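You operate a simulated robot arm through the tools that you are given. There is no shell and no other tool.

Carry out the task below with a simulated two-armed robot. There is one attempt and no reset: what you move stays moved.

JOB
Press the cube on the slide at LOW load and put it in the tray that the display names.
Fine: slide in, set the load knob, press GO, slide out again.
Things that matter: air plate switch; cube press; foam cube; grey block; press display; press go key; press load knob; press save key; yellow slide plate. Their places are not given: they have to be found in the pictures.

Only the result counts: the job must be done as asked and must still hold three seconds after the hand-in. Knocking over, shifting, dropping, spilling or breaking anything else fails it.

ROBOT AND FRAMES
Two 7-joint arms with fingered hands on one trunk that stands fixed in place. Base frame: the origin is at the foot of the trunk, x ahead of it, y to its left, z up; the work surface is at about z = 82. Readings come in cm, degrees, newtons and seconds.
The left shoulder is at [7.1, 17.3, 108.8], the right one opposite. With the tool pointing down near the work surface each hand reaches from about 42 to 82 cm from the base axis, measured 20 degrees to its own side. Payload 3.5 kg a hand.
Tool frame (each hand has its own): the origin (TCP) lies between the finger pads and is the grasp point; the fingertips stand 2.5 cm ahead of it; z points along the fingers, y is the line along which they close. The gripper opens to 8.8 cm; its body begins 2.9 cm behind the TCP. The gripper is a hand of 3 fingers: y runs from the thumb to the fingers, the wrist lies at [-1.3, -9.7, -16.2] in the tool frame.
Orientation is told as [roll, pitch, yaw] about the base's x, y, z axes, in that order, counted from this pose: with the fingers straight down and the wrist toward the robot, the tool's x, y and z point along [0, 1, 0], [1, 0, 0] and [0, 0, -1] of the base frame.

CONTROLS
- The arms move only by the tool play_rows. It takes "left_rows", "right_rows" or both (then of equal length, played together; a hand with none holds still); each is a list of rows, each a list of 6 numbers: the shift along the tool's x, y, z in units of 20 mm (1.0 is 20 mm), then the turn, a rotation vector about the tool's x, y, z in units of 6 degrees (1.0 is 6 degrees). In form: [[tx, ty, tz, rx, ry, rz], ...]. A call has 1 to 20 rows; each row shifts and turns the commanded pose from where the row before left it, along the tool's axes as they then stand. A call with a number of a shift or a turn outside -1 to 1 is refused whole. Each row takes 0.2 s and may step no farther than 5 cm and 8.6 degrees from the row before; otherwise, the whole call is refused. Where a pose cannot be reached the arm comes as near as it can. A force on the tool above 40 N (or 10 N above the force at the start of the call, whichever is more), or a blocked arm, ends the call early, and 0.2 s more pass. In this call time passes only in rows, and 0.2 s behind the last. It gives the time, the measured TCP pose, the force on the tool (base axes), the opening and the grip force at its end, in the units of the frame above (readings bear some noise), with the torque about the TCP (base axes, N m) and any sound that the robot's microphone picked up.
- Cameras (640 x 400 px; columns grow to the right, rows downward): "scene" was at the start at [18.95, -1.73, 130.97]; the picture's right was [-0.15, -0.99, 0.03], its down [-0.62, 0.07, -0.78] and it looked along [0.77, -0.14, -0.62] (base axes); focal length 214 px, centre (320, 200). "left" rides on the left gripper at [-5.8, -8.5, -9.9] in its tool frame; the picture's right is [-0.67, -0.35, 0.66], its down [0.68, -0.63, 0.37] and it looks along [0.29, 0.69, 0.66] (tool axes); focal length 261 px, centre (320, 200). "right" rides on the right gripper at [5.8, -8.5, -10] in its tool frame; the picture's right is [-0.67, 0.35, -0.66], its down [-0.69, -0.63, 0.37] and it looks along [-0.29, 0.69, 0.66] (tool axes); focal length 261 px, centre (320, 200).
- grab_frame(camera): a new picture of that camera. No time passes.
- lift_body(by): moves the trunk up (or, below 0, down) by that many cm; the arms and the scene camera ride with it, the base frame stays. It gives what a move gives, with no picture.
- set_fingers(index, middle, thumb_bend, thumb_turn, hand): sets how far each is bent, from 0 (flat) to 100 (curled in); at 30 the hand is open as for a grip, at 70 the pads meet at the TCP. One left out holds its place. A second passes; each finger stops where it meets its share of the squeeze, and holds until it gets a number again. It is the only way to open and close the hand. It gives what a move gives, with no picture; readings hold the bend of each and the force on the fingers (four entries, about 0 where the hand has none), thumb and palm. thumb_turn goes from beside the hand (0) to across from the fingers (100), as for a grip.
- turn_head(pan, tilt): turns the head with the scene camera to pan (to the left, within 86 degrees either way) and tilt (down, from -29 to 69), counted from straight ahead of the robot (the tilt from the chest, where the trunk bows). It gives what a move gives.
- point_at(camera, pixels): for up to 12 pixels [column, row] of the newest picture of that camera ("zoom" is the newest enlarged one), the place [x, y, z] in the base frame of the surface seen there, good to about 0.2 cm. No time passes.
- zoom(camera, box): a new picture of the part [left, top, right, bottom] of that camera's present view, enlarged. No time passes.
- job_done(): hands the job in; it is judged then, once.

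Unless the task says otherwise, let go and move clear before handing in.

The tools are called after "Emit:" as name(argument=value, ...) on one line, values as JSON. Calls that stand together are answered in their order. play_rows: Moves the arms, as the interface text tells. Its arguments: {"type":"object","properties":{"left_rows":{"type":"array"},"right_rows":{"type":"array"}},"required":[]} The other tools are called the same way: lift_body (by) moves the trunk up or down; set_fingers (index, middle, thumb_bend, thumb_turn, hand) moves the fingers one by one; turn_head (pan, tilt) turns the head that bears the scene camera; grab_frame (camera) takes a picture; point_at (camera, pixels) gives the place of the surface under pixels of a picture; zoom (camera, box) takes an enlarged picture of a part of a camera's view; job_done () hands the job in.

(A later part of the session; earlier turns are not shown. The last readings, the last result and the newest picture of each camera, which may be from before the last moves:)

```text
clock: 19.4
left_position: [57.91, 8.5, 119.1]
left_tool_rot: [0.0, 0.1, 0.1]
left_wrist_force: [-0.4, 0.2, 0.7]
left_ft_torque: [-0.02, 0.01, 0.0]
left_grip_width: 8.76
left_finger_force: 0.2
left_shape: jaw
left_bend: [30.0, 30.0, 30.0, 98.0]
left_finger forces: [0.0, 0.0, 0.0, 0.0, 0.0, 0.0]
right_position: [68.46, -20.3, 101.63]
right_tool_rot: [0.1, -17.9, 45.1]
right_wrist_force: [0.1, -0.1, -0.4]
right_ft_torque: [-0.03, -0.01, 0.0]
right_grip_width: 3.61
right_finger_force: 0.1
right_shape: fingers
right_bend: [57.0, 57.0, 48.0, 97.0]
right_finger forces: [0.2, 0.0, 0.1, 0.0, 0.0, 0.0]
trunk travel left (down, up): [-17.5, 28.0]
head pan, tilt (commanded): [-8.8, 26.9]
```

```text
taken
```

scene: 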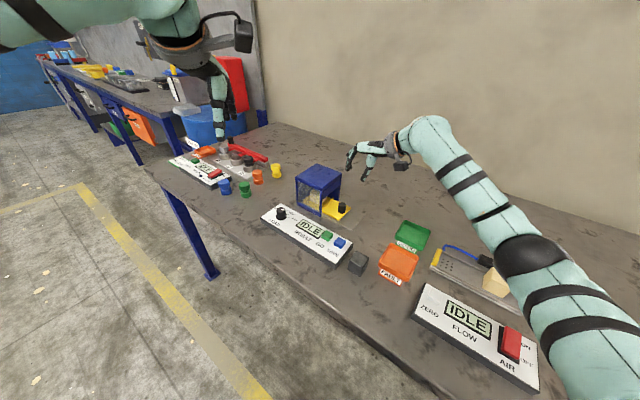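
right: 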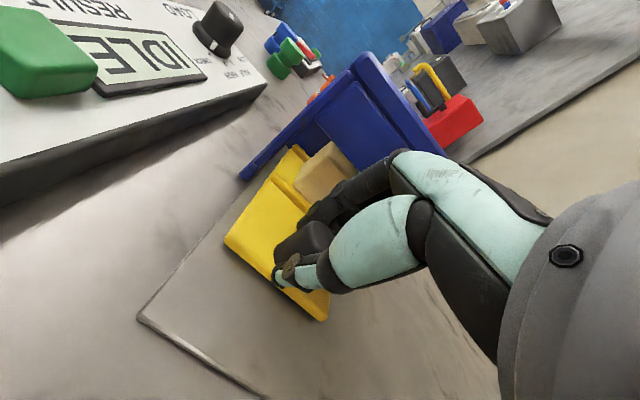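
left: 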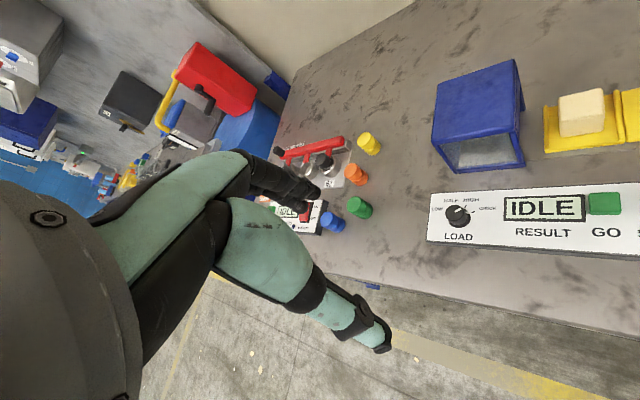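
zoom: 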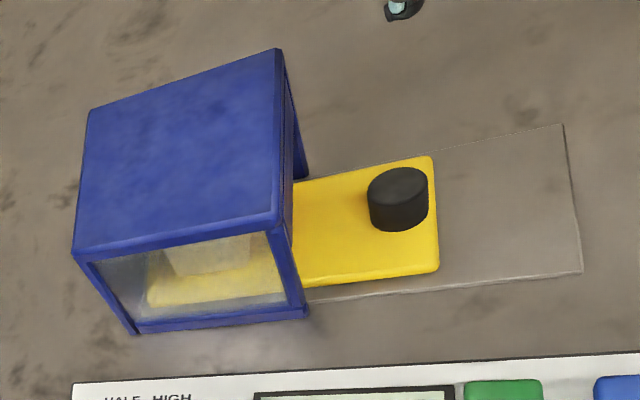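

The slide is in and stays in, with the hand clear. Next I'll park the right hand further back, bring the left hand above the knob with part-closed fingers, and try how far it can turn there.

Emit:
set_fingers(hand="left", index=46, middle=46, thumb_bend=46)

Emit:
play_rows(right_rows=[[-0.07, -0.56, -0.36, 0, 0, 0], [-0.07, -0.56, -0.36, 0, 0, 0], [-0.07, -0.56, -0.36, 0, 0, 0], [-0.07, -0.56, -0.36, 0, 0, 0], [-0.07, -0.56, -0.36, 0, 0, 0], [-0.07, -0.56, -0.36, 0, 0, 0], [-0.07, -0.56, -0.36, 0, 0, 0], [-0.07, -0.56, -0.36, 0, 0, 0], [-0.07, -0.56, -0.36, 0, 0, 0], [-0.07, -0.56, -0.36, 0, 0, 0]], left_rows=[[-0.345, 0.563, 0.9, 0, 0, 0], [-0.345, 0.563, 0.9, 0, 0, 0], [-0.345, 0.563, 0.9, 0, 0, 0], [-0.345, 0.563, 0.9, 0, 0, 0], [-0.345, 0.563, 0.9, 0, 0, 0], [-0.345, 0.563, 0.9, 0, 0, 0], [-0.345, 0.563, 0.9, 0, 0, 0], [-0.345, 0.563, 0.9, 0, 0, 0], [-0.345, 0.563, 0.9, 0, 0, 0], [-0.345, 0.563, 0.9, 0, 0, 0]])

Emit:
play_rows(left_rows=[[0, 0, 0, 0, 0, 1], [0, 0, 0, 0, 0, 1], [0, 0, 0, 0, 0, 1], [0, 0, 0, 0, 0, 1], [0, 0, 0, 0, 0, 1], [0, 0, 0, 0, 0, 1], [0, 0, 0, 0, 0, 1], [0, 0, 0, 0, 0, 1], [0, 0, 0, 0, 0, 1], [0, 0, 0, 0, 0, 1]])

Emit:
grab_frame(camera="scene")

```text
clock: 20.4
left_position: [57.94, 8.57, 119.14]
left_tool_rot: [0.0, 0.0, 0.0]
left_wrist_force: [-0.4, 0.0, -0.1]
left_ft_torque: [-0.02, 0.0, -0.04]
left_grip_width: 5.11
left_finger_force: 0.1
left_shape: fingers
left_bend: [46.0, 46.0, 46.0, 98.0]
left_finger forces: [0.0, 0.0, 0.0, 0.0, 0.1, 0.0]
right_position: [68.66, -20.17, 101.57]
right_tool_rot: [0.1, -18.1, 45.0]
right_wrist_force: [-0.2, -0.3, -0.5]
right_ft_torque: [0.0, -0.02, 0.01]
right_grip_width: 3.62
right_finger_force: 0.0
right_shape: fingers
right_bend: [57.0, 57.0, 48.0, 97.0]
right_finger forces: [0.0, 0.0, 0.0, 0.0, 0.1, 0.1]
trunk travel left (down, up): [-17.5, 28.0]
head pan, tilt (commanded): [-8.8, 26.9]
```

```text
clock: 22.6
left_position: [69.49, 1.5, 101.07]
left_tool_rot: [0.0, 0.0, 0.0]
left_wrist_force: [0.6, 0.1, 0.5]
left_ft_torque: [0.03, 0.04, 0.01]
left_grip_width: 5.1
left_finger_force: 0.1
left_shape: fingers
left_bend: [46.0, 46.0, 46.0, 98.0]
left_finger forces: [0.1, 0.0, 0.0, 0.0, 0.0, 0.1]
right_position: [60.77, -30.36, 104.93]
right_tool_rot: [-0.1, -18.0, 45.1]
right_wrist_force: [0.0, -0.1, 0.7]
right_ft_torque: [-0.02, 0.0, -0.01]
right_grip_width: 3.61
right_finger_force: 0.1
right_shape: fingers
right_bend: [57.0, 57.0, 48.0, 97.0]
right_finger forces: [0.1, 0.0, 0.0, 0.0, 0.0, 0.0]
trunk travel left (down, up): [-17.5, 28.0]
head pan, tilt (commanded): [-8.8, 26.9]
```

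```text
clock: 24.8
left_position: [69.14, 1.49, 101.11]
left_tool_rot: [0.0, -0.1, -60.1]
left_wrist_force: [-1.7, -0.4, 0.4]
left_ft_torque: [-0.01, -0.01, 0.01]
left_grip_width: 5.08
left_finger_force: 0.1
left_shape: fingers
left_bend: [46.0, 46.0, 46.0, 98.0]
left_finger forces: [0.1, 0.0, 0.0, 0.1, 0.0, 0.1]
right_position: [60.59, -30.35, 104.84]
right_tool_rot: [0.0, -18.0, 45.0]
right_wrist_force: [0.4, -0.1, -0.2]
right_ft_torque: [0.02, 0.0, 0.0]
right_grip_width: 3.62
right_finger_force: 0.1
right_shape: fingers
right_bend: [57.0, 57.0, 48.0, 97.0]
right_finger forces: [0.0, 0.0, 0.0, 0.0, 0.0, 0.0]
trunk travel left (down, up): [-17.5, 28.0]
head pan, tilt (commanded): [-8.8, 26.9]
```

```text
taken
```

scene: 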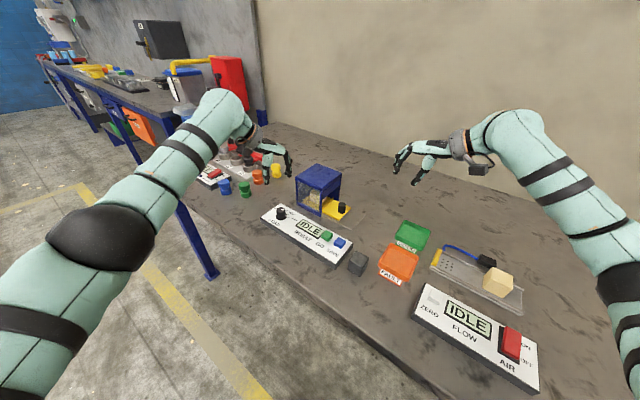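

Yaw -60° is reached above the knob with no trouble. I'll test the other end, +60°, in free air.

Emit:
play_rows(left_rows=[[0, 0, 0, 0, 0, -1], [0, 0, 0, 0, 0, -1], [0, 0, 0, 0, 0, -1], [0, 0, 0, 0, 0, -1], [0, 0, 0, 0, 0, -1], [0, 0, 0, 0, 0, -1], [0, 0, 0, 0, 0, -1], [0, 0, 0, 0, 0, -1], [0, 0, 0, 0, 0, -1], [0, 0, 0, 0, 0, -1], [0, 0, 0, 0, 0, -1], [0, 0, 0, 0, 0, -1], [0, 0, 0, 0, 0, -1], [0, 0, 0, 0, 0, -1], [0, 0, 0, 0, 0, -1], [0, 0, 0, 0, 0, -1], [0, 0, 0, 0, 0, -1], [0, 0, 0, 0, 0, -1], [0, 0, 0, 0, 0, -1], [0, 0, 0, 0, 0, -1]])

Emit:
grab_frame(camera="scene")

```text
clock: 29.0
left_position: [68.04, 5.93, 103.37]
left_tool_rot: [-0.1, 0.0, 60.2]
left_wrist_force: [0.6, -0.1, -0.4]
left_ft_torque: [0.02, 0.0, -0.01]
left_grip_width: 5.07
left_finger_force: 0.1
left_shape: fingers
left_bend: [46.0, 46.0, 46.0, 98.0]
left_finger forces: [0.0, 0.0, 0.1, 0.0, 0.1, 0.0]
left hand out of reach, approached as far as the arm can: row 18, 19, 20
right_position: [60.57, -30.22, 104.9]
right_tool_rot: [0.1, -17.8, 45.0]
right_wrist_force: [-0.4, 0.5, -0.2]
right_ft_torque: [0.05, -0.04, -0.02]
right_grip_width: 3.61
right_finger_force: 0.0
right_shape: fingers
right_bend: [57.0, 57.0, 48.0, 97.0]
right_finger forces: [0.0, 0.0, 0.0, 0.0, 0.0, 0.1]
trunk travel left (down, up): [-17.5, 28.0]
head pan, tilt (commanded): [-8.8, 26.9]
```

```text
taken
```

scene: 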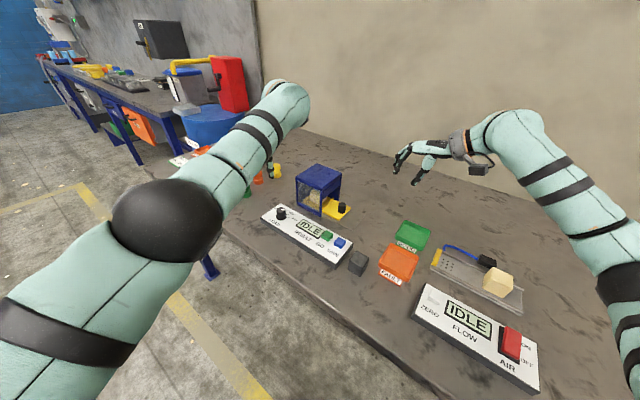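

The arm runs out of reach beyond about +45°, so I'll do two strokes of 60° from about -55° to +5°. I'll rotate back to -54° and read the pose.

Emit:
play_rows(left_rows=[[0, 0, 0, 0, 0, 1], [0, 0, 0, 0, 0, 1], [0, 0, 0, 0, 0, 1], [0, 0, 0, 0, 0, 1], [0, 0, 0, 0, 0, 1], [0, 0, 0, 0, 0, 1], [0, 0, 0, 0, 0, 1], [0, 0, 0, 0, 0, 1], [0, 0, 0, 0, 0, 1], [0, 0, 0, 0, 0, 1], [0, 0, 0, 0, 0, 1], [0, 0, 0, 0, 0, 1], [0, 0, 0, 0, 0, 1], [0, 0, 0, 0, 0, 1], [0, 0, 0, 0, 0, 1], [0, 0, 0, 0, 0, 1], [0, 0, 0, 0, 0, 1], [0, 0, 0, 0, 0, 1], [0, 0, 0, 0, 0, 1]])

Emit:
grab_frame(camera="left")

Emit:
zoom(camera="scene", box=[230, 120, 350, 245])

```text
clock: 33.0
left_position: [67.99, 5.81, 103.58]
left_tool_rot: [-0.1, 0.1, -54.1]
left_wrist_force: [0.0, -0.3, -0.4]
left_ft_torque: [0.0, 0.0, 0.01]
left_grip_width: 5.07
left_finger_force: 0.0
left_shape: fingers
left_bend: [46.0, 46.0, 46.0, 98.0]
left_finger forces: [0.0, 0.0, 0.0, 0.1, 0.0, 0.0]
right_position: [60.63, -30.24, 104.88]
right_tool_rot: [0.1, -18.0, 45.2]
right_wrist_force: [0.8, 0.3, 0.1]
right_ft_torque: [0.0, 0.01, 0.01]
right_grip_width: 3.64
right_finger_force: 0.0
right_shape: fingers
right_bend: [57.0, 57.0, 48.0, 97.0]
right_finger forces: [0.1, 0.0, 0.1, 0.0, 0.0, 0.0]
trunk travel left (down, up): [-17.5, 28.0]
head pan, tilt (commanded): [-8.8, 26.9]
```

```text
taken
```

left: 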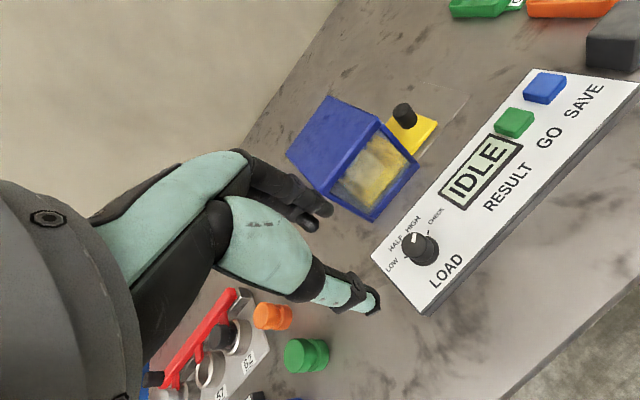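

```text
3.20 times, centred on (290, 182) of scene
```

zoom: 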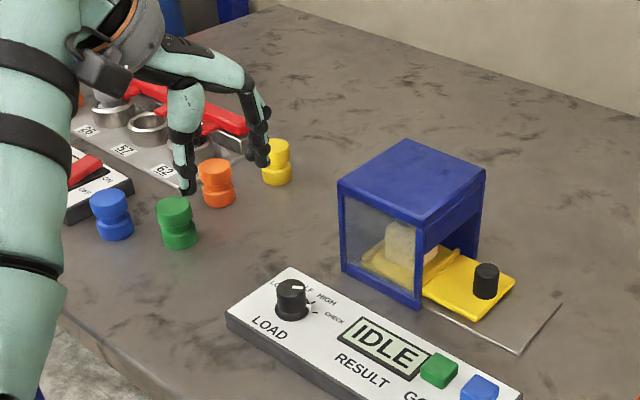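

The commanded pose is now at (68.0, 5.8, 103.6), yaw -54°. I'll re-measure the knob cap and the small parts nearby from this view before descending.

Emit:
zoom(camera="left", box=[380, 205, 460, 285])

Emit:
point_at(camera="left", pixels=[[305, 350], [272, 317], [230, 345], [375, 256], [424, 312]])

```text
5.00 times, centred on (420, 245) of left
```

zoom: 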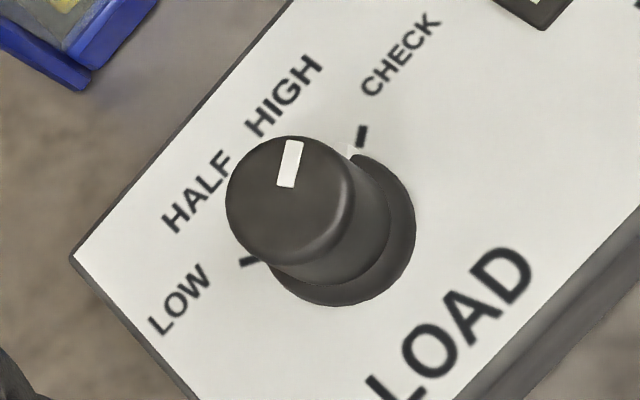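

```text
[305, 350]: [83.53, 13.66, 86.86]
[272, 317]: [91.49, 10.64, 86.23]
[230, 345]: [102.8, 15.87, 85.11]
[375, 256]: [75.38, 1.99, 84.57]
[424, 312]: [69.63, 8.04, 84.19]
```

Now the LOW tick is visible at (250,261), with CHECK at (361,136). I'll measure these and the cap's rim.

Emit:
point_at(camera="zoom", pixels=[[243, 263], [257, 260], [359, 145], [363, 127], [228, 195], [345, 195], [290, 138], [285, 258], [292, 142], [286, 186], [240, 235], [330, 155]])

Emit:
point_at(camera="zoom", pixels=[[350, 152], [335, 305], [415, 230], [280, 285], [250, 160], [320, 240], [300, 300], [395, 180]])

```text
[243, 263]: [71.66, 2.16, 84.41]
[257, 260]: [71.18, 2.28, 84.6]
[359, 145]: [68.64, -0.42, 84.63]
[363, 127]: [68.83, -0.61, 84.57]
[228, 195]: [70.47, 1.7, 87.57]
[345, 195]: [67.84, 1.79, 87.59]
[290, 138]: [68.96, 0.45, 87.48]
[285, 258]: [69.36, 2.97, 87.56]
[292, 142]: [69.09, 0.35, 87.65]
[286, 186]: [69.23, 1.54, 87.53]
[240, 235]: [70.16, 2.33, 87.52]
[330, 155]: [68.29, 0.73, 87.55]
```

```text
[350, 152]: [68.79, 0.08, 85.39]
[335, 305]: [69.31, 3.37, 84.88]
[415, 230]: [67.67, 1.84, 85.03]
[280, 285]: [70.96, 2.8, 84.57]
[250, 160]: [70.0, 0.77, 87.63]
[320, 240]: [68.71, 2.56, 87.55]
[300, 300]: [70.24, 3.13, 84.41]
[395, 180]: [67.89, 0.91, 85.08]
```

The knob centre is (69.15, 1.7) and the LOW tick is near +13 to +15°. I'll move the left hand over the knob axis, about 5 cm above the grasp.

Emit:
play_rows(left_rows=[[-0.123, 0.334, 0.883, 0, 0, 0], [-0.123, 0.334, 0.883, 0, 0, 0], [-0.123, 0.334, 0.883, 0, 0, 0], [-0.123, 0.334, 0.883, 0, 0, 0], [-0.123, 0.334, 0.883, 0, 0, 0], [-0.123, 0.334, 0.883, 0, 0, 0]])

Emit:
zoom(camera="scene", box=[230, 140, 350, 245])

Emit:
grab_frame(camera="left")

```text
clock: 34.4
left_position: [69.19, 1.75, 92.7]
left_tool_rot: [-0.1, -0.1, -54.1]
left_wrist_force: [0.3, -0.1, -0.1]
left_ft_torque: [-0.02, 0.03, 0.02]
left_grip_width: 5.1
left_finger_force: 0.0
left_shape: fingers
left_bend: [46.0, 46.0, 46.0, 98.0]
left_finger forces: [0.0, 0.1, 0.0, 0.1, 0.0, 0.0]
right_position: [60.57, -30.3, 104.76]
right_tool_rot: [0.0, -18.0, 45.0]
right_wrist_force: [0.5, 0.3, -0.5]
right_ft_torque: [0.02, -0.01, -0.01]
right_grip_width: 3.6
right_finger_force: 0.2
right_shape: fingers
right_bend: [57.0, 57.0, 48.0, 97.0]
right_finger forces: [0.0, 0.1, 0.0, 0.0, 0.0, 0.0]
trunk travel left (down, up): [-17.5, 28.0]
head pan, tilt (commanded): [-8.8, 26.9]
```

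```text
3.81 times, centred on (290, 192) of scene
```

zoom: 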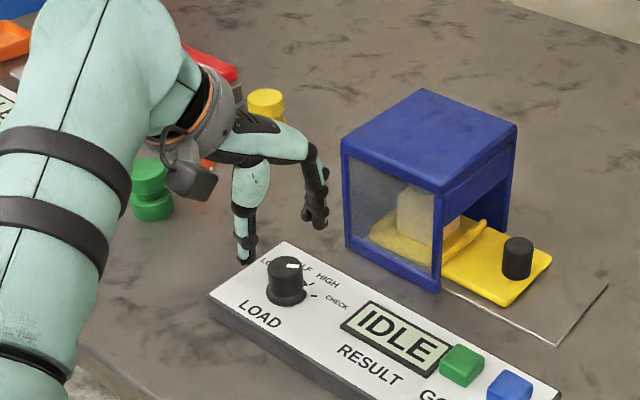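

```text
taken
```

left: 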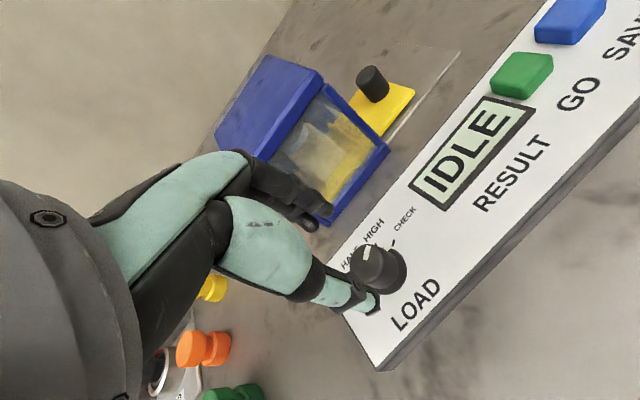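

The knob sits between thumb and fingers in both views and the fingers clear the press. I'll go down 5 cm slowly.

Emit:
play_rows(left_rows=[[0, 0, 0.5, 0, 0, 0], [0, 0, 0.5, 0, 0, 0], [0, 0, 0.5, 0, 0, 0], [0, 0, 0.5, 0, 0, 0], [0, 0, 0.45, 0, 0, 0]])

Emit:
zoom(camera="scene", box=[240, 160, 340, 245])

Emit:
zoom(camera="left", box=[240, 140, 460, 340])

```text
clock: 35.6
left_position: [69.18, 1.78, 87.85]
left_tool_rot: [0.0, 0.1, -53.9]
left_wrist_force: [-0.7, -0.3, 0.6]
left_ft_torque: [-0.02, -0.01, 0.06]
left_grip_width: 5.09
left_finger_force: 0.1
left_shape: fingers
left_bend: [46.0, 46.0, 46.0, 98.0]
left_finger forces: [0.0, 0.1, 0.1, 0.1, 0.1, 0.0]
right_position: [60.69, -30.44, 104.89]
right_tool_rot: [-0.1, -18.0, 45.0]
right_wrist_force: [-0.3, -0.9, 0.0]
right_ft_torque: [0.0, 0.0, 0.01]
right_grip_width: 3.63
right_finger_force: 0.0
right_shape: fingers
right_bend: [57.0, 57.0, 48.0, 97.0]
right_finger forces: [0.1, 0.1, 0.0, 0.0, 0.0, 0.1]
trunk travel left (down, up): [-17.5, 28.0]
head pan, tilt (commanded): [-8.8, 26.9]
```

```text
4.71 times, centred on (290, 202) of scene
```

zoom: 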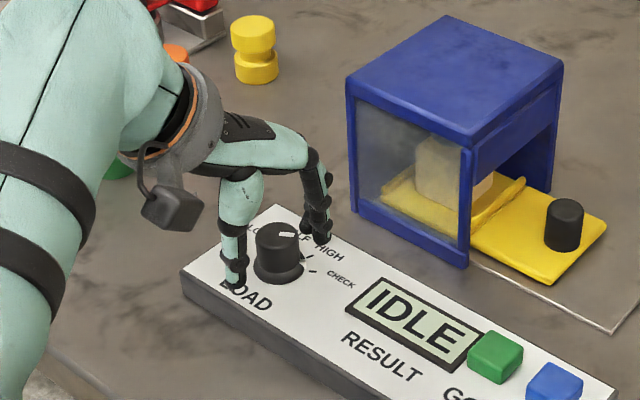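

```text
2.00 times, centred on (350, 240) of left
```

zoom: 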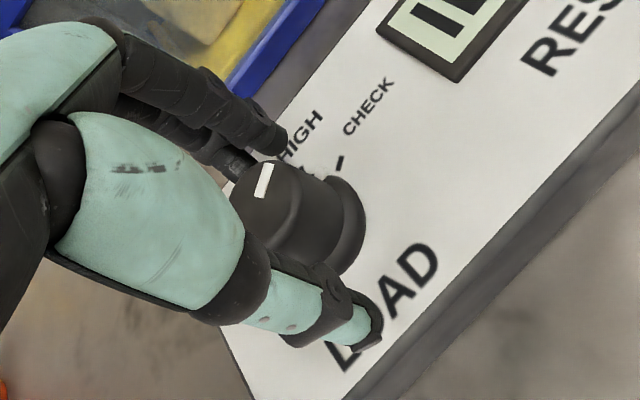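

The cap is between thumb and fingers at the right height (tips about 0.8 cm above the panel). I'll close on the knob.

Emit:
set_fingers(hand="left", index=66, middle=66, thumb_bend=66)

Emit:
zoom(camera="scene", box=[240, 160, 340, 245])

Emit:
zoom(camera="left", box=[240, 140, 460, 340])

```text
clock: 36.6
left_position: [69.28, 1.69, 87.89]
left_tool_rot: [0.0, 0.0, -54.0]
left_wrist_force: [5.3, -3.7, 2.2]
left_ft_torque: [-0.11, -0.18, -0.03]
left_grip_width: 2.0
left_finger_force: 7.0
left_shape: fingers
left_bend: [60.0, 61.0, 61.0, 97.0]
left_finger forces: [4.1, 6.0, 0.0, 0.0, 3.6, 0.1]
right_position: [60.68, -30.28, 104.87]
right_tool_rot: [0.1, -18.0, 45.1]
right_wrist_force: [-0.3, 0.5, -0.2]
right_ft_torque: [-0.01, -0.01, 0.0]
right_grip_width: 3.6
right_finger_force: 0.1
right_shape: fingers
right_bend: [57.0, 57.0, 48.0, 97.0]
right_finger forces: [0.0, 0.0, 0.0, 0.0, 0.1, 0.0]
trunk travel left (down, up): [-17.5, 28.0]
head pan, tilt (commanded): [-8.8, 26.9]
```

```text
4.71 times, centred on (290, 202) of scene
```

zoom: 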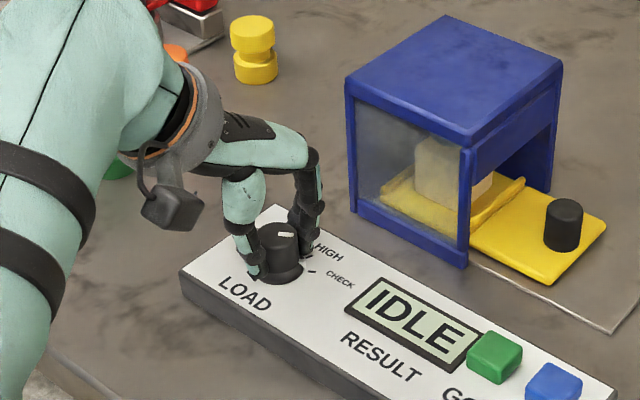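

```text
2.00 times, centred on (350, 240) of left
```

zoom: 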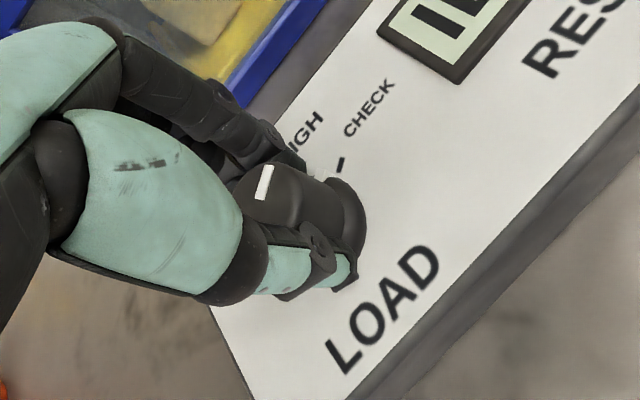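

The knob is gripped (fingers 4 and 6 N, thumb 3.6 N). I'll nudge 1 mm toward the fingers to balance and turn 30° counter-clockwise, then look at the mark.

Emit:
play_rows(left_rows=[[0, 0.06, 0, 0, 0, -0.5], [0, 0, 0, 0, 0, -0.9], [0, 0, 0, 0, 0, -0.9], [0, 0, 0, 0, 0, -0.9], [0, 0, 0, 0, 0, -0.9], [0, 0, 0, 0, 0, -0.9]])

Emit:
zoom(camera="scene", box=[250, 185, 320, 240])

Emit:
zoom(camera="left", box=[300, 180, 420, 300])

```text
clock: 38.0
left_position: [69.41, 1.7, 87.96]
left_tool_rot: [-0.1, -0.1, -23.8]
left_wrist_force: [4.0, 2.0, 2.3]
left_ft_torque: [0.02, -0.15, 0.0]
left_grip_width: 1.97
left_finger_force: 6.7
left_shape: fingers
left_bend: [60.0, 62.0, 61.0, 98.0]
left_finger forces: [3.5, 5.9, 0.0, 0.0, 4.3, 0.1]
right_position: [60.64, -30.38, 104.83]
right_tool_rot: [0.0, -18.0, 45.1]
right_wrist_force: [0.2, 0.1, 0.2]
right_ft_torque: [-0.01, -0.04, 0.02]
right_grip_width: 3.62
right_finger_force: 0.1
right_shape: fingers
right_bend: [57.0, 57.0, 48.0, 97.0]
right_finger forces: [0.1, 0.0, 0.0, 0.0, 0.1, 0.1]
trunk travel left (down, up): [-17.5, 28.0]
head pan, tilt (commanded): [-8.8, 26.9]
```

```text
7.27 times, centred on (285, 212) of scene
```

zoom: 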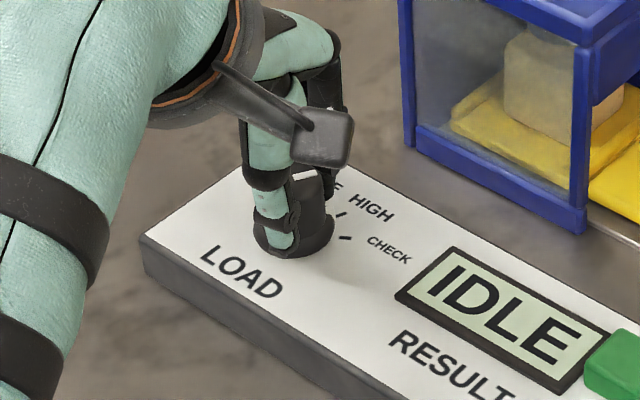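

```text
3.33 times, centred on (360, 240) of left
```

zoom: 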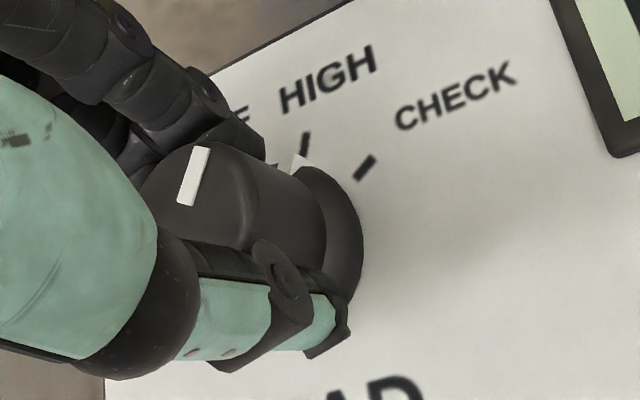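

The skirt mark has moved from CHECK to just beside the HIGH tick (300,160), so the knob follows the hand. I'll turn 36° more.

Emit:
play_rows(left_rows=[[0, 0, 0, 0, 0, -0.9], [0, 0, 0, 0, 0, -0.9], [0, 0, 0, 0, 0, -0.9], [0, 0, 0, 0, 0, -0.9], [0, 0, 0, 0, 0, -0.9], [0, 0, 0, 0, 0, -0.9], [0, 0, 0, 0, 0, -0.6]])

Emit:
zoom(camera="scene", box=[250, 185, 320, 240])

Emit:
zoom(camera="left", box=[300, 180, 420, 300])

```text
clock: 39.6
left_position: [69.31, 1.6, 87.91]
left_tool_rot: [0.0, 0.0, 12.2]
left_wrist_force: [6.6, 2.0, 4.1]
left_ft_torque: [0.11, -0.21, -0.01]
left_grip_width: 1.96
left_finger_force: 7.8
left_shape: fingers
left_bend: [60.0, 61.0, 61.0, 97.0]
left_finger forces: [4.5, 7.2, 0.0, 0.1, 3.3, 0.0]
right_position: [60.6, -30.24, 104.95]
right_tool_rot: [-0.1, -18.0, 45.1]
right_wrist_force: [0.2, -0.5, 1.0]
right_ft_torque: [-0.02, -0.02, -0.01]
right_grip_width: 3.62
right_finger_force: 0.0
right_shape: fingers
right_bend: [57.0, 57.0, 48.0, 97.0]
right_finger forces: [0.1, 0.0, 0.1, 0.0, 0.0, 0.0]
trunk travel left (down, up): [-17.5, 28.0]
head pan, tilt (commanded): [-8.8, 26.9]
```

```text
7.27 times, centred on (285, 212) of scene
```

zoom: 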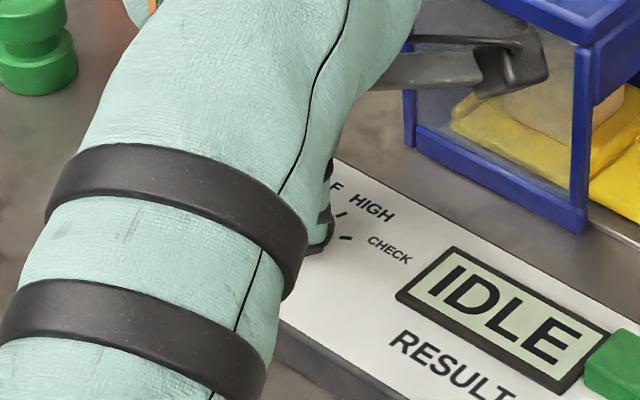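

```text
3.33 times, centred on (360, 240) of left
```

zoom: 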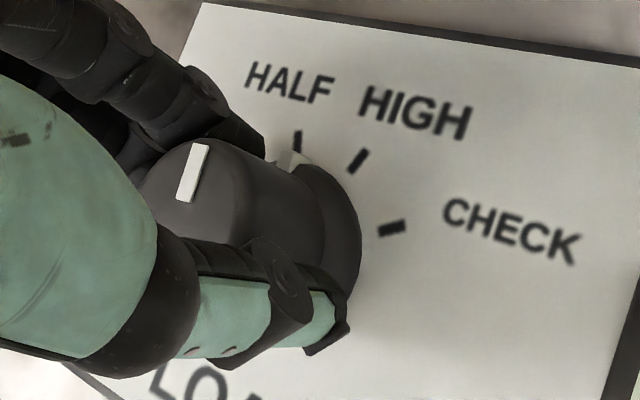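

The mark is now almost at the HALF tick (297,140) with the hand at yaw 12°. I'll turn 20° further in this grip, then regrip for the rest.

Emit:
play_rows(left_rows=[[0, 0, 0, 0, 0, -0.9], [0, 0, 0, 0, 0, -0.9], [0, 0, 0, 0, 0, -0.9], [0, 0, 0, 0, 0, -0.63]])

Emit:
zoom(camera="left", box=[300, 180, 420, 300])

```text
clock: 40.6
left_position: [69.26, 1.71, 87.88]
left_tool_rot: [0.0, -0.1, 32.1]
left_wrist_force: [3.4, 2.9, 3.8]
left_ft_torque: [0.15, -0.11, 0.02]
left_grip_width: 1.95
left_finger_force: 7.4
left_shape: fingers
left_bend: [60.0, 61.0, 61.0, 97.0]
left_finger forces: [4.3, 6.3, 0.1, 0.0, 3.9, 0.0]
right_position: [60.64, -30.31, 104.93]
right_tool_rot: [0.0, -18.0, 45.0]
right_wrist_force: [1.3, -0.5, -0.4]
right_ft_torque: [-0.02, -0.03, 0.0]
right_grip_width: 3.63
right_finger_force: 0.0
right_shape: fingers
right_bend: [57.0, 57.0, 48.0, 97.0]
right_finger forces: [0.0, 0.1, 0.0, 0.0, 0.0, 0.0]
trunk travel left (down, up): [-17.5, 28.0]
head pan, tilt (commanded): [-8.8, 26.9]
```

```text
3.33 times, centred on (360, 240) of left
```

zoom: 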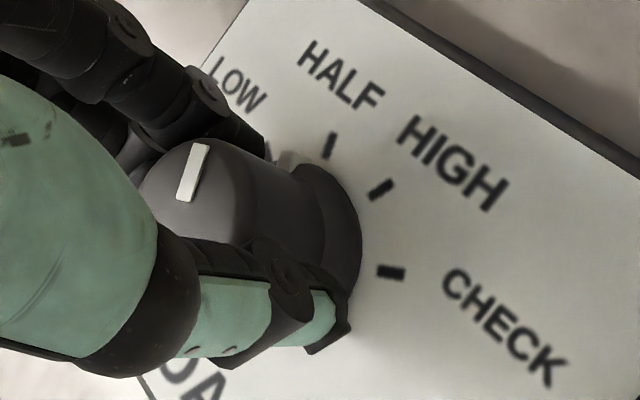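

The mark now sits between HALF (330,145) and LOW; about 30° remain. I'll open the hand, lift off and turn back to look at the dial.

Emit:
set_fingers(hand="left", index=46, middle=46, thumb_bend=46)

Emit:
play_rows(left_rows=[[0, 0, -0.5, 0, 0, 0], [0, 0, -1, 0, 0, 0], [0, 0, -1, 0, 0, 0], [0, 0, -1, 0, 0, 0], [0, 0, -1, 0, 0, 0.5], [0, 0, 0, 0, 0, 1], [0, 0, 0, 0, 0, 1], [0, 0, 0, 0, 0, 1], [0, 0, 0, 0, 0, 1], [0, 0, 0, 0, 0, 1], [0, 0, 0, 0, 0, 1], [0, 0, 0, 0, 0, 1], [0, 0, 0, 0, 0, 1], [0, 0, 0, 0, 0, 1]])

Emit:
grab_frame(camera="left")

Emit:
grab_frame(camera="scene")

```text
clock: 41.6
left_position: [69.28, 1.62, 87.86]
left_tool_rot: [0.0, 0.0, 32.1]
left_wrist_force: [0.1, 0.3, -0.1]
left_ft_torque: [-0.01, -0.02, -0.02]
left_grip_width: 4.99
left_finger_force: 0.0
left_shape: fingers
left_bend: [46.0, 46.0, 46.0, 97.0]
left_finger forces: [0.0, 0.1, 0.1, 0.1, 0.0, 0.0]
right_position: [60.59, -30.22, 104.91]
right_tool_rot: [-0.1, -18.1, 45.1]
right_wrist_force: [0.6, 0.0, -0.3]
right_ft_torque: [-0.03, 0.0, 0.02]
right_grip_width: 3.6
right_finger_force: 0.1
right_shape: fingers
right_bend: [57.0, 57.0, 48.0, 97.0]
right_finger forces: [0.0, 0.0, 0.0, 0.0, 0.0, 0.0]
trunk travel left (down, up): [-17.5, 28.0]
head pan, tilt (commanded): [-8.8, 26.9]
```

```text
clock: 44.6
left_position: [69.17, 1.64, 96.93]
left_tool_rot: [0.0, 0.1, -25.2]
left_wrist_force: [-0.2, 0.1, -0.5]
left_ft_torque: [0.0, 0.0, -0.01]
left_grip_width: 4.98
left_finger_force: 0.0
left_shape: fingers
left_bend: [46.0, 46.0, 46.0, 97.0]
left_finger forces: [0.0, 0.1, 0.1, 0.0, 0.0, 0.0]
right_position: [60.46, -30.28, 104.88]
right_tool_rot: [0.0, -18.1, 45.1]
right_wrist_force: [-0.4, -0.3, -0.3]
right_ft_torque: [-0.03, -0.01, 0.0]
right_grip_width: 3.63
right_finger_force: 0.1
right_shape: fingers
right_bend: [57.0, 57.0, 48.0, 97.0]
right_finger forces: [0.0, 0.0, 0.1, 0.0, 0.0, 0.1]
trunk travel left (down, up): [-17.5, 28.0]
head pan, tilt (commanded): [-8.8, 26.9]
```

```text
taken
```

left: 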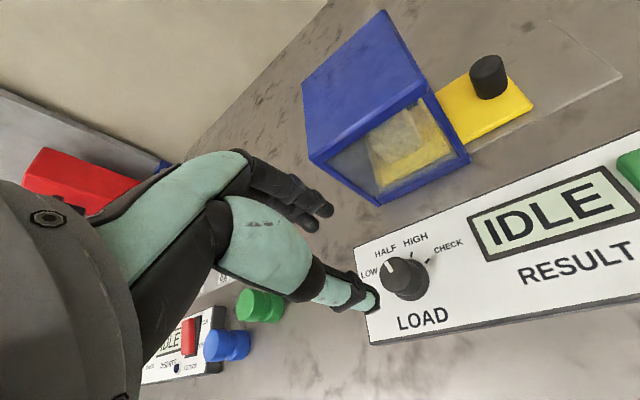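

```text
taken
```

scene: 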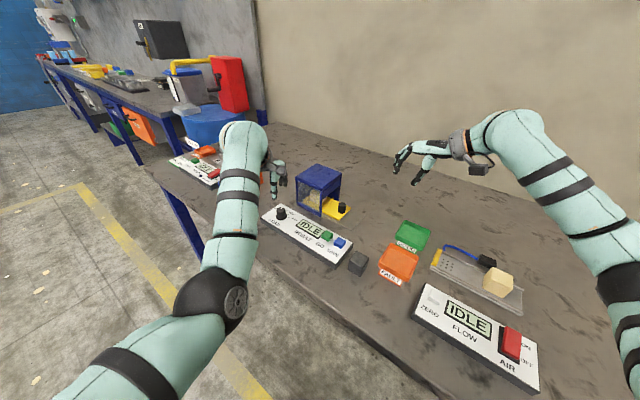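

The knob stayed put after release; I'll zoom in on it to read the pointer against the ticks.

Emit:
zoom(camera="left", box=[350, 220, 470, 320])

Emit:
zoom(camera="scene", box=[255, 190, 315, 235])

Emit:
point_at(camera="left", pixels=[[387, 264], [391, 280], [381, 272], [414, 272], [395, 259], [400, 293]])

```text
4.00 times, centred on (410, 270) of left
```

zoom: 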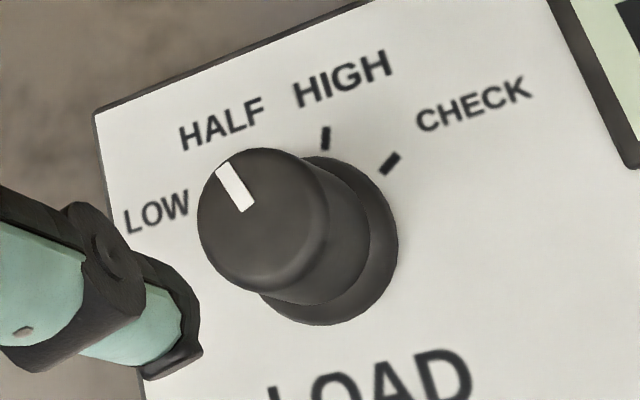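

```text
8.89 times, centred on (285, 212) of scene
```

zoom: 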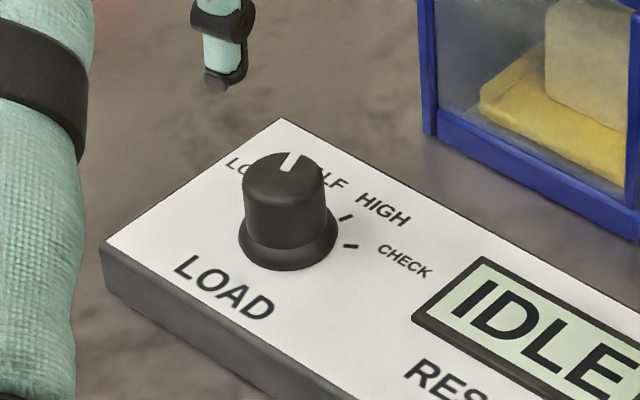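

```text
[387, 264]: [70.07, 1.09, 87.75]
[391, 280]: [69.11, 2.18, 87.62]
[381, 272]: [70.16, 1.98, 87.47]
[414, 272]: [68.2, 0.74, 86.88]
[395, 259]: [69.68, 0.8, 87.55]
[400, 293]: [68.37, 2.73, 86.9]
```

Emit:
zoom(camera="left", box=[350, 220, 470, 320])

Emit:
point_at(camera="zoom", pixels=[[222, 168], [242, 208], [232, 164], [252, 204], [200, 215], [325, 230], [262, 150], [262, 290], [325, 138], [389, 163], [310, 165], [220, 265]])

```text
4.00 times, centred on (410, 270) of left
```

zoom: 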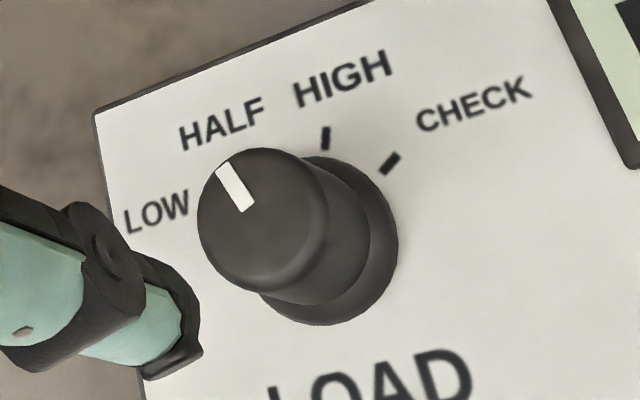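

```text
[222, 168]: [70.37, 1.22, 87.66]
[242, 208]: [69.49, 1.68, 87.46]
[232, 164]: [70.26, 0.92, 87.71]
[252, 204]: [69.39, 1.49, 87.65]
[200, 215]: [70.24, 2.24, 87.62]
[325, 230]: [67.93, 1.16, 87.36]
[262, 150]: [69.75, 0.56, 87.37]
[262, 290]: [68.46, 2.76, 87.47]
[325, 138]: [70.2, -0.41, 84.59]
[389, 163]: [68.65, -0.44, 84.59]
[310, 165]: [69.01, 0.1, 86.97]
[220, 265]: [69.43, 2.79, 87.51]
```

The cap mark now points to about -29°, i.e. at HALF (-25°); the knob seems to have settled into the HALF detent. I'll go down again at yaw -25°, grip, and turn the remaining 40°.

Emit:
play_rows(left_rows=[[0, 0, 0.9, 0, 0, 0], [0, 0, 0.9, 0, 0, 0], [0, 0, 0.8, 0, 0, 0], [0, 0, 0.7, 0, 0, 0], [0, 0, 0.6, 0, 0, 0], [0, 0.03, 0.6, 0, 0, 0]])

Emit:
zoom(camera="left", box=[260, 160, 440, 320])

Emit:
zoom(camera="scene", box=[240, 170, 330, 240])

```text
clock: 46.0
left_position: [69.21, 1.72, 88.01]
left_tool_rot: [0.0, 0.0, -25.0]
left_wrist_force: [-1.2, -0.2, -0.4]
left_ft_torque: [0.01, 0.03, 0.02]
left_grip_width: 4.98
left_finger_force: 0.0
left_shape: fingers
left_bend: [46.0, 46.0, 46.0, 97.0]
left_finger forces: [0.0, 0.1, 0.1, 0.1, 0.0, 0.0]
right_position: [60.77, -30.31, 104.93]
right_tool_rot: [0.0, -18.0, 45.2]
right_wrist_force: [0.5, 0.5, -0.4]
right_ft_torque: [0.02, 0.01, 0.0]
right_grip_width: 3.6
right_finger_force: 0.1
right_shape: fingers
right_bend: [57.0, 57.0, 48.0, 97.0]
right_finger forces: [0.1, 0.1, 0.0, 0.1, 0.0, 0.1]
trunk travel left (down, up): [-17.5, 28.0]
head pan, tilt (commanded): [-8.8, 26.9]
```

```text
2.50 times, centred on (350, 240) of left
```

zoom: 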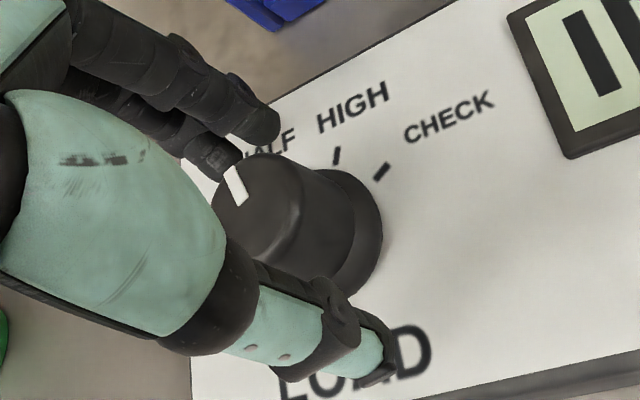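

```text
5.71 times, centred on (285, 205) of scene
```

zoom: 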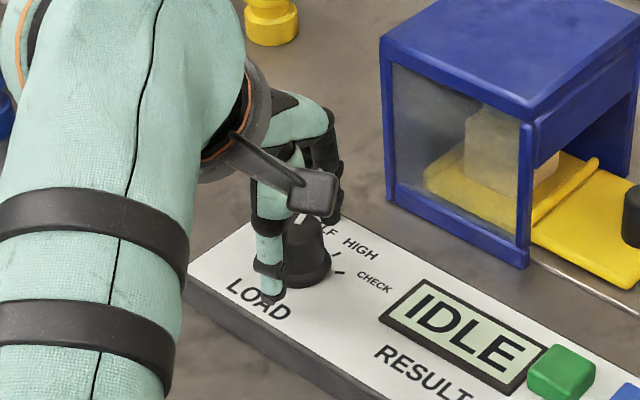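

The cap is again between thumb and fingers. I'll close on it and turn 42° counter-clockwise.

Emit:
set_fingers(hand="left", index=66, middle=66, thumb_bend=66)

Emit:
play_rows(left_rows=[[0, 0.04, 0, 0, 0, -0.5], [0, 0, 0, 0, 0, -0.8], [0, 0, 0, 0, 0, -0.8], [0, 0, 0, 0, 0, -0.8], [0, 0, 0, 0, 0, -0.8], [0, 0, 0, 0, 0, -0.8], [0, 0, 0, 0, 0, -0.8], [0, 0, 0, 0, 0, -0.8], [0, 0, 0, 0, 0, -0.8]])

Emit:
zoom(camera="left", box=[260, 160, 440, 320])

```text
clock: 47.0
left_position: [69.33, 1.64, 88.15]
left_tool_rot: [0.0, -0.1, -25.0]
left_wrist_force: [4.0, -1.1, 1.6]
left_ft_torque: [-0.02, -0.11, -0.02]
left_grip_width: 2.03
left_finger_force: 6.0
left_shape: fingers
left_bend: [60.0, 62.0, 61.0, 97.0]
left_finger forces: [4.1, 4.9, 0.1, 0.0, 3.9, 0.1]
right_position: [60.68, -30.29, 104.83]
right_tool_rot: [0.1, -18.0, 45.0]
right_wrist_force: [0.5, -0.5, 0.7]
right_ft_torque: [-0.01, 0.02, 0.04]
right_grip_width: 3.62
right_finger_force: 0.1
right_shape: fingers
right_bend: [57.0, 57.0, 48.0, 97.0]
right_finger forces: [0.0, 0.0, 0.0, 0.0, 0.2, 0.0]
trunk travel left (down, up): [-17.5, 28.0]
head pan, tilt (commanded): [-8.8, 26.9]
```

```text
clock: 49.0
left_position: [69.36, 1.62, 88.0]
left_tool_rot: [-0.1, 0.0, 16.4]
left_wrist_force: [2.7, 4.0, 4.6]
left_ft_torque: [0.19, -0.14, -0.01]
left_grip_width: 1.99
left_finger_force: 8.6
left_shape: fingers
left_bend: [60.0, 62.0, 61.0, 98.0]
left_finger forces: [3.6, 9.5, 0.1, 0.0, 3.9, 0.0]
right_position: [60.48, -30.2, 104.91]
right_tool_rot: [-0.1, -18.0, 45.0]
right_wrist_force: [-0.2, -0.5, -0.6]
right_ft_torque: [0.01, 0.03, -0.01]
right_grip_width: 3.62
right_finger_force: 0.1
right_shape: fingers
right_bend: [57.0, 57.0, 48.0, 97.0]
right_finger forces: [0.0, 0.0, 0.0, 0.1, 0.0, 0.0]
trunk travel left (down, up): [-17.5, 28.0]
head pan, tilt (commanded): [-8.8, 26.9]
```

```text
2.50 times, centred on (350, 240) of left
```

zoom: 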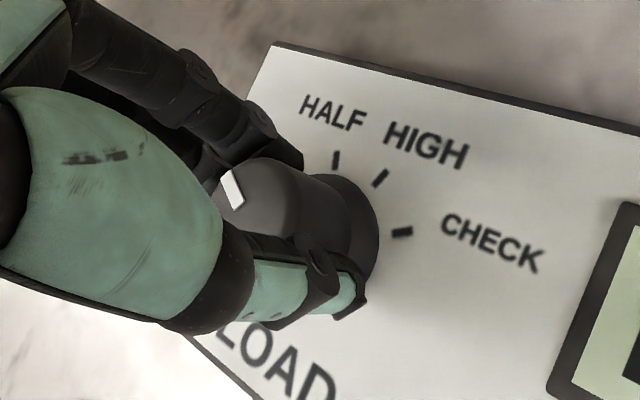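

The mark kept its place in the hand's view, so the knob turned the full ~41°. I'll open, lift and check the dial.

Emit:
set_fingers(hand="left", index=46, middle=46, thumb_bend=46)

Emit:
play_rows(left_rows=[[0, 0, -0.5, 0, 0, 0], [0, 0, -1, 0, 0, 0], [0, 0, -1, 0, 0, 0], [0, 0, -1, 0, 0, 0], [0, 0, -1, 0, 0, 0.5], [0, 0, -0.5, 0, 0, 1], [0, 0, 0, 0, 0, 1], [0, 0, 0, 0, 0, 1], [0, 0, 0, 0, 0, 1], [0, 0, 0, 0, 0, 1], [0, 0, 0, 0, 0, 1], [0, 0, 0, 0, 0, 1], [0, 0, 0, 0, 0, 1], [0, 0, 0, 0, 0, 1], [0, 0, 0, 0, 0, 1], [0, 0, 0, 0, 0, 1]])

Emit:
grab_frame(camera="left")

Emit:
zoom(camera="scene", box=[250, 185, 330, 245])

```text
clock: 50.0
left_position: [69.4, 1.57, 87.95]
left_tool_rot: [-0.1, 0.0, 16.3]
left_wrist_force: [-0.3, -0.4, 0.3]
left_ft_torque: [0.03, 0.02, 0.01]
left_grip_width: 5.02
left_finger_force: 0.1
left_shape: fingers
left_bend: [46.0, 46.0, 46.0, 98.0]
left_finger forces: [0.0, 0.0, 0.0, 0.1, 0.1, 0.0]
right_position: [60.65, -30.33, 104.95]
right_tool_rot: [0.1, -17.9, 45.1]
right_wrist_force: [-0.2, 0.1, -0.9]
right_ft_torque: [-0.02, 0.02, -0.01]
right_grip_width: 3.61
right_finger_force: 0.0
right_shape: fingers
right_bend: [57.0, 57.0, 48.0, 97.0]
right_finger forces: [0.0, 0.1, 0.1, 0.1, 0.0, 0.0]
trunk travel left (down, up): [-17.5, 28.0]
head pan, tilt (commanded): [-8.8, 26.9]
```

```text
clock: 53.4
left_position: [69.47, 1.65, 97.9]
left_tool_rot: [0.1, 0.0, -52.8]
left_wrist_force: [-0.4, -0.7, -0.4]
left_ft_torque: [0.01, 0.0, -0.04]
left_grip_width: 4.98
left_finger_force: 0.2
left_shape: fingers
left_bend: [46.0, 46.0, 46.0, 98.0]
left_finger forces: [0.1, 0.0, 0.0, 0.1, 0.1, 0.0]
right_position: [60.68, -30.38, 104.88]
right_tool_rot: [0.0, -18.1, 45.1]
right_wrist_force: [0.9, -0.4, -0.4]
right_ft_torque: [0.03, 0.0, 0.01]
right_grip_width: 3.61
right_finger_force: 0.0
right_shape: fingers
right_bend: [57.0, 57.0, 48.0, 97.0]
right_finger forces: [0.0, 0.1, 0.1, 0.0, 0.0, 0.0]
trunk travel left (down, up): [-17.5, 28.0]
head pan, tilt (commanded): [-8.8, 26.9]
```

```text
taken
```

left: 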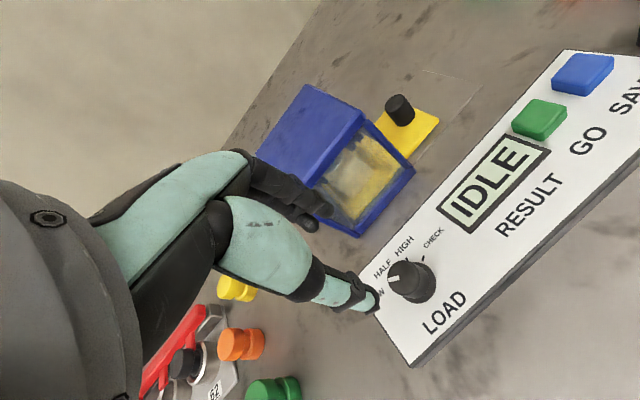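

```text
6.67 times, centred on (290, 215) of scene
```

zoom: 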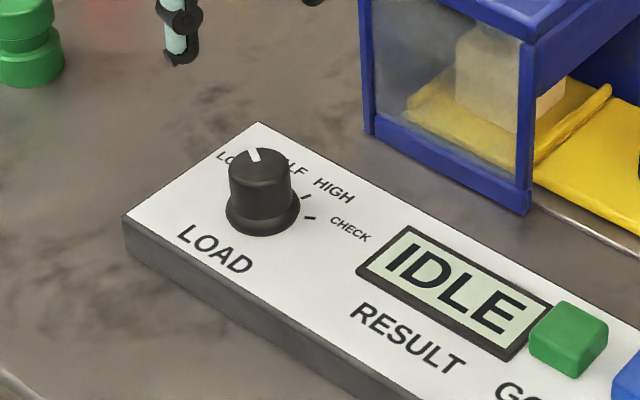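

The mark has moved toward LOW; I'll zoom in and measure its angle.

Emit:
zoom(camera="left", box=[365, 230, 455, 320])

Emit:
zoom(camera="right", box=[160, 90, 240, 160])

```text
4.44 times, centred on (410, 275) of left
```

zoom: 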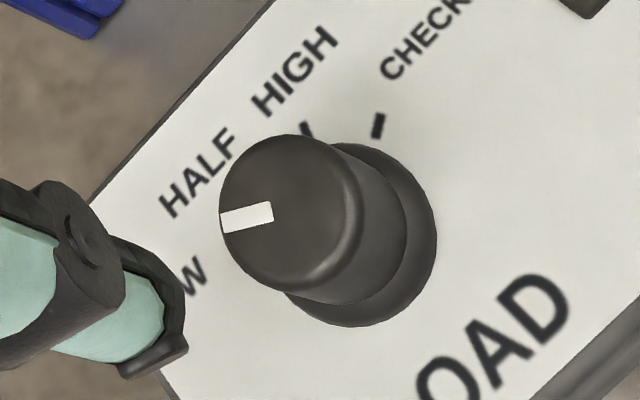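

```text
5.71 times, centred on (200, 125) of right
```

zoom: 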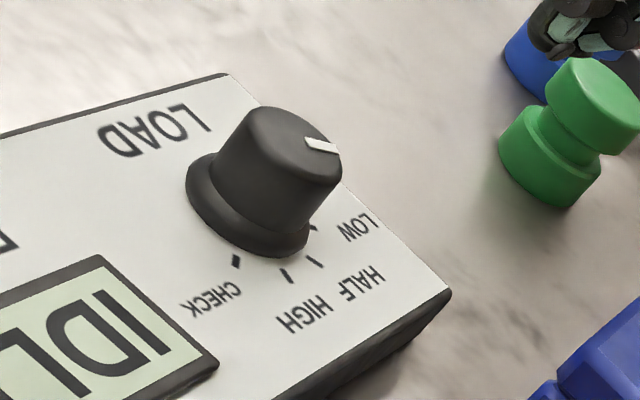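

Emit:
zoom(camera="left", box=[365, 230, 455, 320])

Emit:
point_at(camera="zoom", pixels=[[223, 213], [272, 204], [226, 230], [272, 222], [224, 221], [271, 213], [290, 137], [285, 288], [357, 205], [378, 125], [307, 130], [223, 200]])

Emit:
zoom(camera="right", box=[160, 90, 240, 160])

Emit:
point_at(camera="zoom", pixels=[[308, 142], [338, 149], [310, 224], [316, 229], [308, 256], [320, 267], [280, 270], [290, 280], [236, 262], [250, 118], [335, 165], [275, 105]])

```text
4.44 times, centred on (410, 275) of left
```

zoom: 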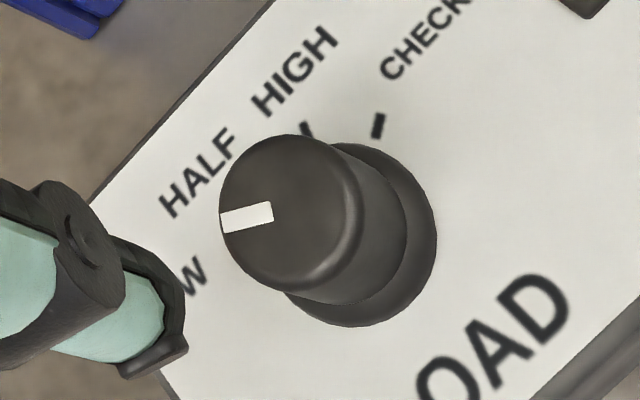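

```text
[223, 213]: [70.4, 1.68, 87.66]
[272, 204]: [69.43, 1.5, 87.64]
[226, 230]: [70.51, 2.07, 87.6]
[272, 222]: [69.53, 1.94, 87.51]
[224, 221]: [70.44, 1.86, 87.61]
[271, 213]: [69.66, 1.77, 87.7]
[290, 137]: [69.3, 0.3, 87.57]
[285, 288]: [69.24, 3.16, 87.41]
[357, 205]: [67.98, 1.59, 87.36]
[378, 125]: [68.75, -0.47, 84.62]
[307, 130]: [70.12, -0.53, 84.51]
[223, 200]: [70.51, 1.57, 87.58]
```

```text
5.71 times, centred on (200, 125) of right
```

zoom: 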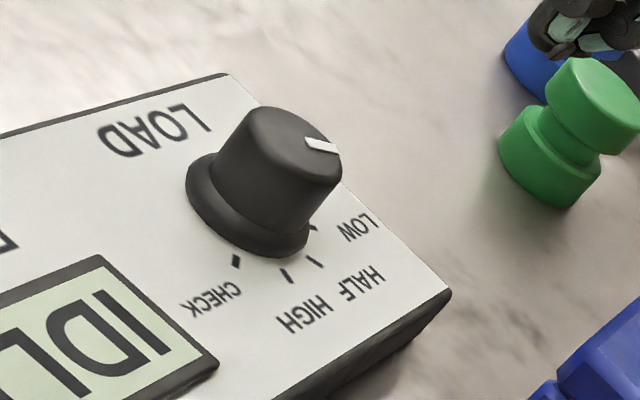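

```text
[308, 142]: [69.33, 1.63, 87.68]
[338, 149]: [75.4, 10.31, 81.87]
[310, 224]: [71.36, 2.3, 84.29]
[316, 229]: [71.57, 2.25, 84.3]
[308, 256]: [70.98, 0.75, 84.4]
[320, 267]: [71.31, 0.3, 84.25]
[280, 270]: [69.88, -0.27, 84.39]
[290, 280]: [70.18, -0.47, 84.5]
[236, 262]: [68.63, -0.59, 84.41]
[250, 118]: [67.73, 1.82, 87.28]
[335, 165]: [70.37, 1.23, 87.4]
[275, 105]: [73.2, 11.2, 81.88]
```

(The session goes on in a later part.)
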